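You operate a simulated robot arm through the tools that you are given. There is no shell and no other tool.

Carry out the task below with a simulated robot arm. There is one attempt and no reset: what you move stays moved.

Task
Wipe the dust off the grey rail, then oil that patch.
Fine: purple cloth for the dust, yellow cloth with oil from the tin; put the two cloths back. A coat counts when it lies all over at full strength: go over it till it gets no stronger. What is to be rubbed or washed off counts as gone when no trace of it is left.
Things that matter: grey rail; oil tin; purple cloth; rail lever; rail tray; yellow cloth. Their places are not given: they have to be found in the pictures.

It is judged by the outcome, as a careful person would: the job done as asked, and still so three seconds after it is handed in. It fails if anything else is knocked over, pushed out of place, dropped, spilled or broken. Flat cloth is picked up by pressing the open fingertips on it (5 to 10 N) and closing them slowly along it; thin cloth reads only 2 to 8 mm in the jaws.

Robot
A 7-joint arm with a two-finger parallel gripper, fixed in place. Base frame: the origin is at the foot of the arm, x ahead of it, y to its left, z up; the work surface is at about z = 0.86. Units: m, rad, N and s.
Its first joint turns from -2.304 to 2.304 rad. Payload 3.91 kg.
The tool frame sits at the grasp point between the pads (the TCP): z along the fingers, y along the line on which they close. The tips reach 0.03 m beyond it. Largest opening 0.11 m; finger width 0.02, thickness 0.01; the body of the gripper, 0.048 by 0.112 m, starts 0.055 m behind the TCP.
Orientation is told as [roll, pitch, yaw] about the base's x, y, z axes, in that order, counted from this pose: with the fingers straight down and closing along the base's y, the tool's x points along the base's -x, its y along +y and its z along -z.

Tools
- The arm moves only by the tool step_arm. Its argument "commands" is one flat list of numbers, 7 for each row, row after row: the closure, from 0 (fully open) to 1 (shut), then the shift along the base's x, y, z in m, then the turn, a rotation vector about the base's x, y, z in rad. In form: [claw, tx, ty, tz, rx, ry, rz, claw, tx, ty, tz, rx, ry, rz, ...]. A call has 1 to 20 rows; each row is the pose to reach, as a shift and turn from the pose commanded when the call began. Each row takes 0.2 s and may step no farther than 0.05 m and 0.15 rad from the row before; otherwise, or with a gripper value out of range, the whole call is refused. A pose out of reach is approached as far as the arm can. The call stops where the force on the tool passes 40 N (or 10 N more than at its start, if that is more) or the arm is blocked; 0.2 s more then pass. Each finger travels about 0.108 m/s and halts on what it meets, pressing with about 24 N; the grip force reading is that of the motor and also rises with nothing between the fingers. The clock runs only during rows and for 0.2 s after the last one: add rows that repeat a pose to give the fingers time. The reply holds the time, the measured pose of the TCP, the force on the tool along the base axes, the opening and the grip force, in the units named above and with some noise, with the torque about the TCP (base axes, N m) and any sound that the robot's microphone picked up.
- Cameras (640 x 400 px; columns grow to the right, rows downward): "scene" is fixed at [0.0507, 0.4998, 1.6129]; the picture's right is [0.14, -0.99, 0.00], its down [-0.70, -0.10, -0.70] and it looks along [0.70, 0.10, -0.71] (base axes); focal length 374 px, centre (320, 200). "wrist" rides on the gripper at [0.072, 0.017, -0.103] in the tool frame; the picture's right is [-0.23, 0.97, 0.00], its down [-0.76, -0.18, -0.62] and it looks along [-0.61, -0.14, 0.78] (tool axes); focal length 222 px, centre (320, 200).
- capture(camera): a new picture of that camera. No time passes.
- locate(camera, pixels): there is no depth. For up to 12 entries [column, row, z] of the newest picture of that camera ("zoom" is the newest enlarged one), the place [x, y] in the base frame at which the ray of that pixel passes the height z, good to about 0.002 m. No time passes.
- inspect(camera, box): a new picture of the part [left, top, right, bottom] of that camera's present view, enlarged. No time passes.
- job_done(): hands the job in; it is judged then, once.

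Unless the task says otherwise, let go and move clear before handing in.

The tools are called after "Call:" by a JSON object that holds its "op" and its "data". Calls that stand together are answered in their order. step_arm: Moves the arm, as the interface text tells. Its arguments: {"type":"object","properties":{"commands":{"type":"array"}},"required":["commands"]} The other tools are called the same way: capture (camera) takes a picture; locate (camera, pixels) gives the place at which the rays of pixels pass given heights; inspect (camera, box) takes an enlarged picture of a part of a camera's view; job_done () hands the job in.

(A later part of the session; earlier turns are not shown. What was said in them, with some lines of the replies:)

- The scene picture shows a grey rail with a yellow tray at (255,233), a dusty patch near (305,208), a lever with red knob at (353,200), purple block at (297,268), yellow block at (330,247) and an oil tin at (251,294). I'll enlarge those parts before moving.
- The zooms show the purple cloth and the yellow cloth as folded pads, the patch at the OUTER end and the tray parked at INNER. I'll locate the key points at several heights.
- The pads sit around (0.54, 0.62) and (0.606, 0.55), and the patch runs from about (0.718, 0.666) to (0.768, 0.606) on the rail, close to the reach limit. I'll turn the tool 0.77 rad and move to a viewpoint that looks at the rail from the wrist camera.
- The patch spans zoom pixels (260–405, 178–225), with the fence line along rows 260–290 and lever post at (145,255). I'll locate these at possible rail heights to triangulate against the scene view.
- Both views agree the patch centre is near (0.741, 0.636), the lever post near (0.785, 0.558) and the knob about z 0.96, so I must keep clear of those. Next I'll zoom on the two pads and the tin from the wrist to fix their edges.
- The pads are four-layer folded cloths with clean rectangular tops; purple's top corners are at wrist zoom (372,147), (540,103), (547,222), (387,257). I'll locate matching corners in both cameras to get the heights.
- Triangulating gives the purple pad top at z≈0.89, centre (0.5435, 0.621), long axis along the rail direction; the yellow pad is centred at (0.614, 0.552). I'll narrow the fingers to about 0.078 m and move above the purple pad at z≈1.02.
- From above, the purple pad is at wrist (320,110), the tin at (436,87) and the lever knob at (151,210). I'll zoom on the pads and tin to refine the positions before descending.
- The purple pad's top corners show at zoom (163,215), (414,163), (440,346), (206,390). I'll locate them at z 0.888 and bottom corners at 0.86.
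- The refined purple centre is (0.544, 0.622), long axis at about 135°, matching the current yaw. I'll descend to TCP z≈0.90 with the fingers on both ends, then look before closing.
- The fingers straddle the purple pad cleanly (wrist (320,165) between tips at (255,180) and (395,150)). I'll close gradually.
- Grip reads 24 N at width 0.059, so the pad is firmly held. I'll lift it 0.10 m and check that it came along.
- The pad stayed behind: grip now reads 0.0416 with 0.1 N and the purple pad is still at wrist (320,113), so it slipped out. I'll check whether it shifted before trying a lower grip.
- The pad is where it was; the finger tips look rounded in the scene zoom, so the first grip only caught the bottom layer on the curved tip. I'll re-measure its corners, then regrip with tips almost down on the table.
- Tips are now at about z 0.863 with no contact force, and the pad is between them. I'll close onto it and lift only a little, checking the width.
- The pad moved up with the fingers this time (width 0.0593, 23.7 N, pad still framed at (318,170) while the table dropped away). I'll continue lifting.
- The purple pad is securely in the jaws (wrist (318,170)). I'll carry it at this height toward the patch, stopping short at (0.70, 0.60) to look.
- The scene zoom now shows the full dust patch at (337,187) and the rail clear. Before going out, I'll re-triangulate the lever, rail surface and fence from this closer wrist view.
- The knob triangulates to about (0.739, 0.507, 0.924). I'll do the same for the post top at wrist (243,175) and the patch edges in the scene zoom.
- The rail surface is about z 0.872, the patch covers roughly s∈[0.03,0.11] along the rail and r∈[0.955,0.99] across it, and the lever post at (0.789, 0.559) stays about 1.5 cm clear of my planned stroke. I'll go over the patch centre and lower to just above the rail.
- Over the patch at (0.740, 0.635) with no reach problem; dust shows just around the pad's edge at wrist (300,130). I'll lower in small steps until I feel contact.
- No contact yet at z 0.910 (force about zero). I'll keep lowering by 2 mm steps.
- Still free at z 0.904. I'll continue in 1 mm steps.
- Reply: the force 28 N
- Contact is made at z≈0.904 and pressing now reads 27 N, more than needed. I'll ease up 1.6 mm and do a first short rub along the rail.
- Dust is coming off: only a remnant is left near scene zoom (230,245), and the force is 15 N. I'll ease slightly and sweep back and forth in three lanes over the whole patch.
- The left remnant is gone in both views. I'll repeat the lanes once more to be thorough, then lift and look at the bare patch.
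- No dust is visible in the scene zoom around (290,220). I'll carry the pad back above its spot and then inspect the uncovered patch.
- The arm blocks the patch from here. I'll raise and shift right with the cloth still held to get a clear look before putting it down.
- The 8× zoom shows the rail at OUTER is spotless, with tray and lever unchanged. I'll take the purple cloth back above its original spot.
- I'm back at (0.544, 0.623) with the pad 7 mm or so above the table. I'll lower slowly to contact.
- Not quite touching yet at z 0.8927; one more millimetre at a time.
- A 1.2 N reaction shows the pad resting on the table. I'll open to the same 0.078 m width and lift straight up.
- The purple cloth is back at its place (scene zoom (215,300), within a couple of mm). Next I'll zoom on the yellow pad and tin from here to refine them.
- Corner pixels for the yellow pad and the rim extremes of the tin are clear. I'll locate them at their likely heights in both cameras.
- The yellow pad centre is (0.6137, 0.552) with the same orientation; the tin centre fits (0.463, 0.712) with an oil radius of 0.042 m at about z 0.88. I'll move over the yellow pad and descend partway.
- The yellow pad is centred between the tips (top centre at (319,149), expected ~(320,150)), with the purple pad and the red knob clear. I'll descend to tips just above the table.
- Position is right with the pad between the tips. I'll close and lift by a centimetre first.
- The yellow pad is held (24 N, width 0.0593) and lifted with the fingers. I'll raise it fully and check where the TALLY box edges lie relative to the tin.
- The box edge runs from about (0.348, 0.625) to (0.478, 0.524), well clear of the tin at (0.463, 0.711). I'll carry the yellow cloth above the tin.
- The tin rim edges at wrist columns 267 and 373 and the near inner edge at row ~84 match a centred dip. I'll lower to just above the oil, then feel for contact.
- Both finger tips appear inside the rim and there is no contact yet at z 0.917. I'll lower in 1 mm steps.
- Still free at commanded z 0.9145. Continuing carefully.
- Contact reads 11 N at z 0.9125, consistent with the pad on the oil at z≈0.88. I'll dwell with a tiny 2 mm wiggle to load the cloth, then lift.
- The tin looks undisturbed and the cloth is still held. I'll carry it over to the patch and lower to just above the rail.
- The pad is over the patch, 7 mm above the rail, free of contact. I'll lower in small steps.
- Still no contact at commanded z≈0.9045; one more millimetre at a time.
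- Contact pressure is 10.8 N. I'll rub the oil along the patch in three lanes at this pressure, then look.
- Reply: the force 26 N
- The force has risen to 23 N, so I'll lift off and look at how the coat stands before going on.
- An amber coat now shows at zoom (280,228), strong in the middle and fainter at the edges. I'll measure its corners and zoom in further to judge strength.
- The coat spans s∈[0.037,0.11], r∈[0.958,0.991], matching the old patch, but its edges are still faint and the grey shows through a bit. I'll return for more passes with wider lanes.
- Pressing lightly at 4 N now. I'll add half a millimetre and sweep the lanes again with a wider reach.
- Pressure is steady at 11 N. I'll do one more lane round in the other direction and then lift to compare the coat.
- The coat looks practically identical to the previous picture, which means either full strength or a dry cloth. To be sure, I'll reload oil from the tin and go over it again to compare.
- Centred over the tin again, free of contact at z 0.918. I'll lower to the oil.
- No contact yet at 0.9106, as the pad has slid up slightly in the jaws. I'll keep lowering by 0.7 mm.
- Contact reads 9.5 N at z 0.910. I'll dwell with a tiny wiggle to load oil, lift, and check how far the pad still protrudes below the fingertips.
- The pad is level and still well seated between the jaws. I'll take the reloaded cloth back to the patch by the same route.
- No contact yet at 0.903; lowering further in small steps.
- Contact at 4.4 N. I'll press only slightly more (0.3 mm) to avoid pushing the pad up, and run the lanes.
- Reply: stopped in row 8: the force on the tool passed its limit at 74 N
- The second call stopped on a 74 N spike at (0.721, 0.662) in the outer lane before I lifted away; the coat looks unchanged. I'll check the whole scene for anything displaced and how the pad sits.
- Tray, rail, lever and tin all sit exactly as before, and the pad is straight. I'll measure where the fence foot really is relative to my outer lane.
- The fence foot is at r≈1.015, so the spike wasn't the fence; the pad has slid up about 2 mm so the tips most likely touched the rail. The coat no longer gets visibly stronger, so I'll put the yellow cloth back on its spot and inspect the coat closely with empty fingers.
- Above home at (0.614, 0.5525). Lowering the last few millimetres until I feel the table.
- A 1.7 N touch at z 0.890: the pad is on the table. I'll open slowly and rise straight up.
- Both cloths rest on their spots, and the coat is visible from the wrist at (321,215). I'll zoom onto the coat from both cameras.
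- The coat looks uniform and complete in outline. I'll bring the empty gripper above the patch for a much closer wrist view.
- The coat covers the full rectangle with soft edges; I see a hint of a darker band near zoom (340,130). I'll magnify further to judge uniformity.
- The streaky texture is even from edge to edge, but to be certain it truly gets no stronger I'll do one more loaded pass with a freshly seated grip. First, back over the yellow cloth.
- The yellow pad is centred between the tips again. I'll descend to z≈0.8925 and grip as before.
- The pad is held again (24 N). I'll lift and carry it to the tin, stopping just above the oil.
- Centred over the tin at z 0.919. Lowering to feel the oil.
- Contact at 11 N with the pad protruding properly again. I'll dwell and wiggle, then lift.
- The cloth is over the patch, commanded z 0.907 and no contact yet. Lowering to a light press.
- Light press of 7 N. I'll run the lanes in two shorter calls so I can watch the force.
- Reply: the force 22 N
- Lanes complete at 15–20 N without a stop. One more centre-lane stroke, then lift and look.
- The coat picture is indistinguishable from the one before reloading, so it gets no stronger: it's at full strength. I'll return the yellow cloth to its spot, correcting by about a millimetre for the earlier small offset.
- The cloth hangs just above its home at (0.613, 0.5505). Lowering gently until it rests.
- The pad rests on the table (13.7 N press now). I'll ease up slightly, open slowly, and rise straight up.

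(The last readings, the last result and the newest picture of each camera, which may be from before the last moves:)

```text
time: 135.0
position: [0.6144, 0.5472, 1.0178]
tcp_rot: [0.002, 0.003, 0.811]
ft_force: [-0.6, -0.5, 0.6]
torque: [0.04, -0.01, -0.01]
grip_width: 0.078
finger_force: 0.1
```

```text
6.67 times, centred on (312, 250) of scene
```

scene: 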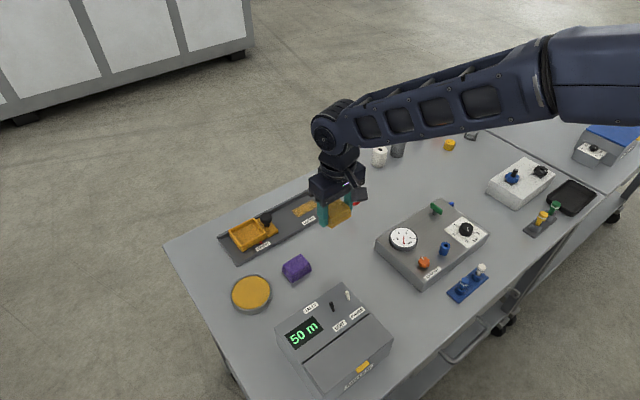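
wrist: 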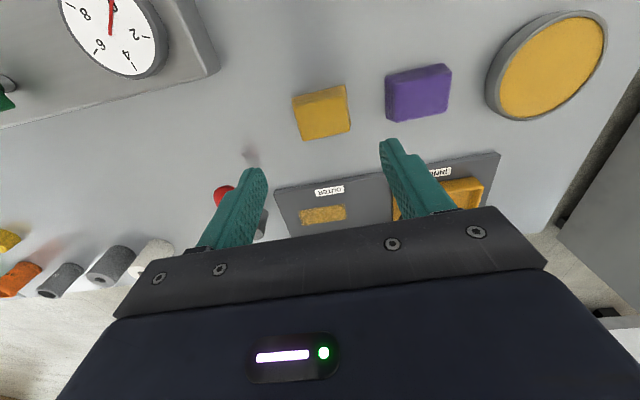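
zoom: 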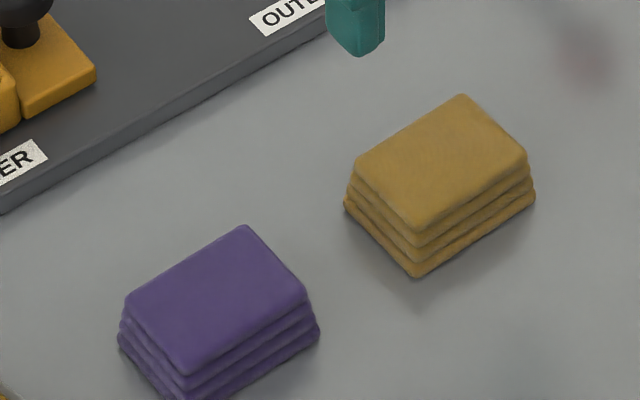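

Both cloths are back on their original spots. I'll retreat up and away toward the starting pose and check the whole scene.

Call:
{"op": "step_arm", "data": {"commands": [0.29, 0, 0, 0.04, 0, 0, 0, 0.29, -0.01, -0.02, 0.08, 0, 0, 0, 0.29, -0.025, -0.055, 0.11, 0, 0, 0, 0.29, -0.04, -0.095, 0.12, 0, 0, 0, 0.29, -0.055, -0.135, 0.12, 0, 0, 0, 0.29, -0.069, -0.174, 0.12, 0, 0, 0, 0.29, -0.069, -0.174, 0.12, 0, 0, 0]}}

Call:
{"op": "capture", "data": {"camera": "scene"}}

Call:
{"op": "inspect", "data": {"camera": "scene", "box": [200, 170, 380, 282]}}

Call:
{"op": "inspect", "data": {"camera": "scene", "box": [285, 193, 325, 223]}}

```text
time: 136.6
position: [0.5451, 0.3772, 1.1406]
tcp_rot: [0.003, 0.001, 0.809]
ft_force: [-0.7, -0.3, -0.2]
torque: [-0.02, -0.01, 0.0]
grip_width: 0.0782
finger_force: 0.0
```

```text
taken
```

scene: 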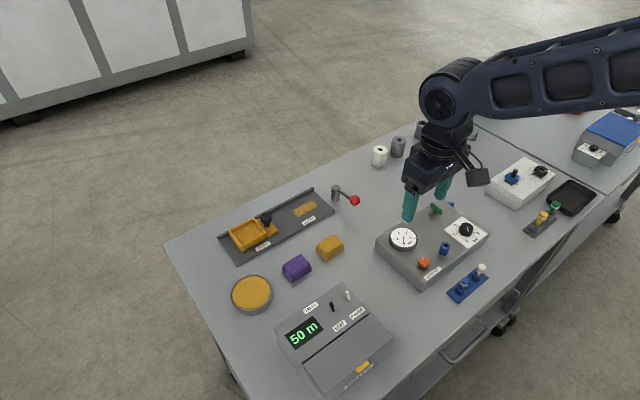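

```text
3.56 times, centred on (290, 226) of scene
```

zoom: 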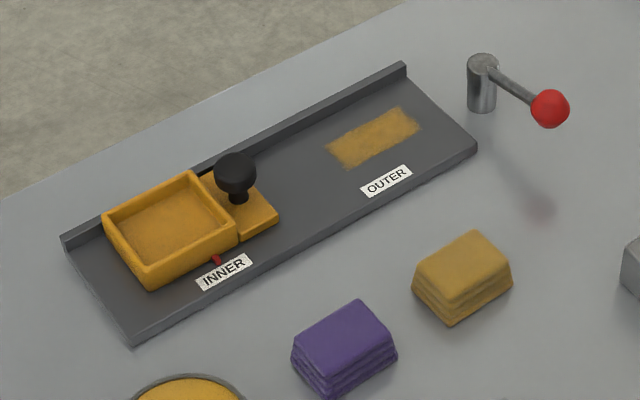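

```text
13.33 times, centred on (305, 208) of scene
```

zoom: 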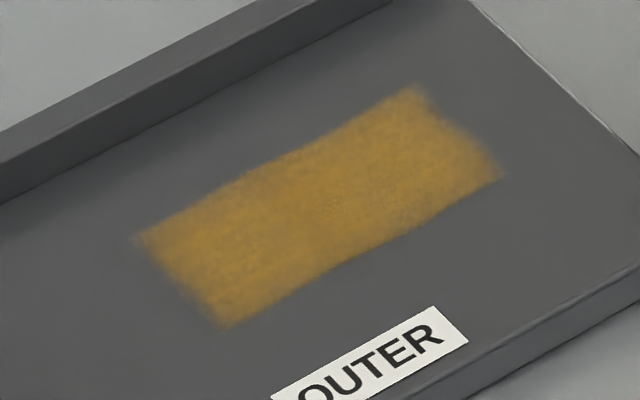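

The coat is complete, dust is gone, and tray, lever and cloths look unmoved. One last check that the tin hasn't shifted.

Call:
{"op": "inspect", "data": {"camera": "scene", "box": [216, 262, 288, 322]}}

```text
6.67 times, centred on (252, 292) of scene
```

zoom: 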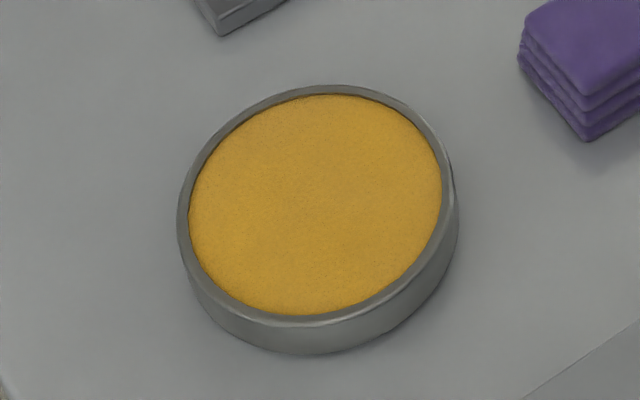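

The tin sits where it was, to within about a pixel or two (rim from 177 to 457 in the zoom). The dust is gone, the oil coat covers the patch and gets no stronger, both cloths are back and the arm is clear, so I'm handing in.

Call:
{"op": "job_done", "data": {}}

```text
The job is handed in.
```

The job is handed in. The dust is off the rail, the patch is oiled, and both cloths are back on their spots.

- **Dust:** I wiped the patch at the OUTER end with the purple cloth. A close-up afterwards showed no trace left.
- **Oil:** I oiled the patch with the yellow cloth, dipping it in the tin three times. The coat covers the whole patch, and close-ups before and after the last dip look the same, so I judged it to be at full strength by eye.
- **Cloths:** Both are back within about 2 mm of where they started, going by the pictures.
- **Other items:** The tray and lever look unmoved, and the tin is within about half a millimetre of where it was in the pictures.

- **Slipped grip:** My first grip on the purple cloth slipped as I lifted, but the cloth stayed in place.
- **Force spike:** One oiling stroke stopped on a 74 N spike. The yellow cloth had slid up in the jaws, so the fingertips most likely touched the rail. I saw no damage and nothing had moved. I put that cloth down, gripped it afresh and finished the coat.
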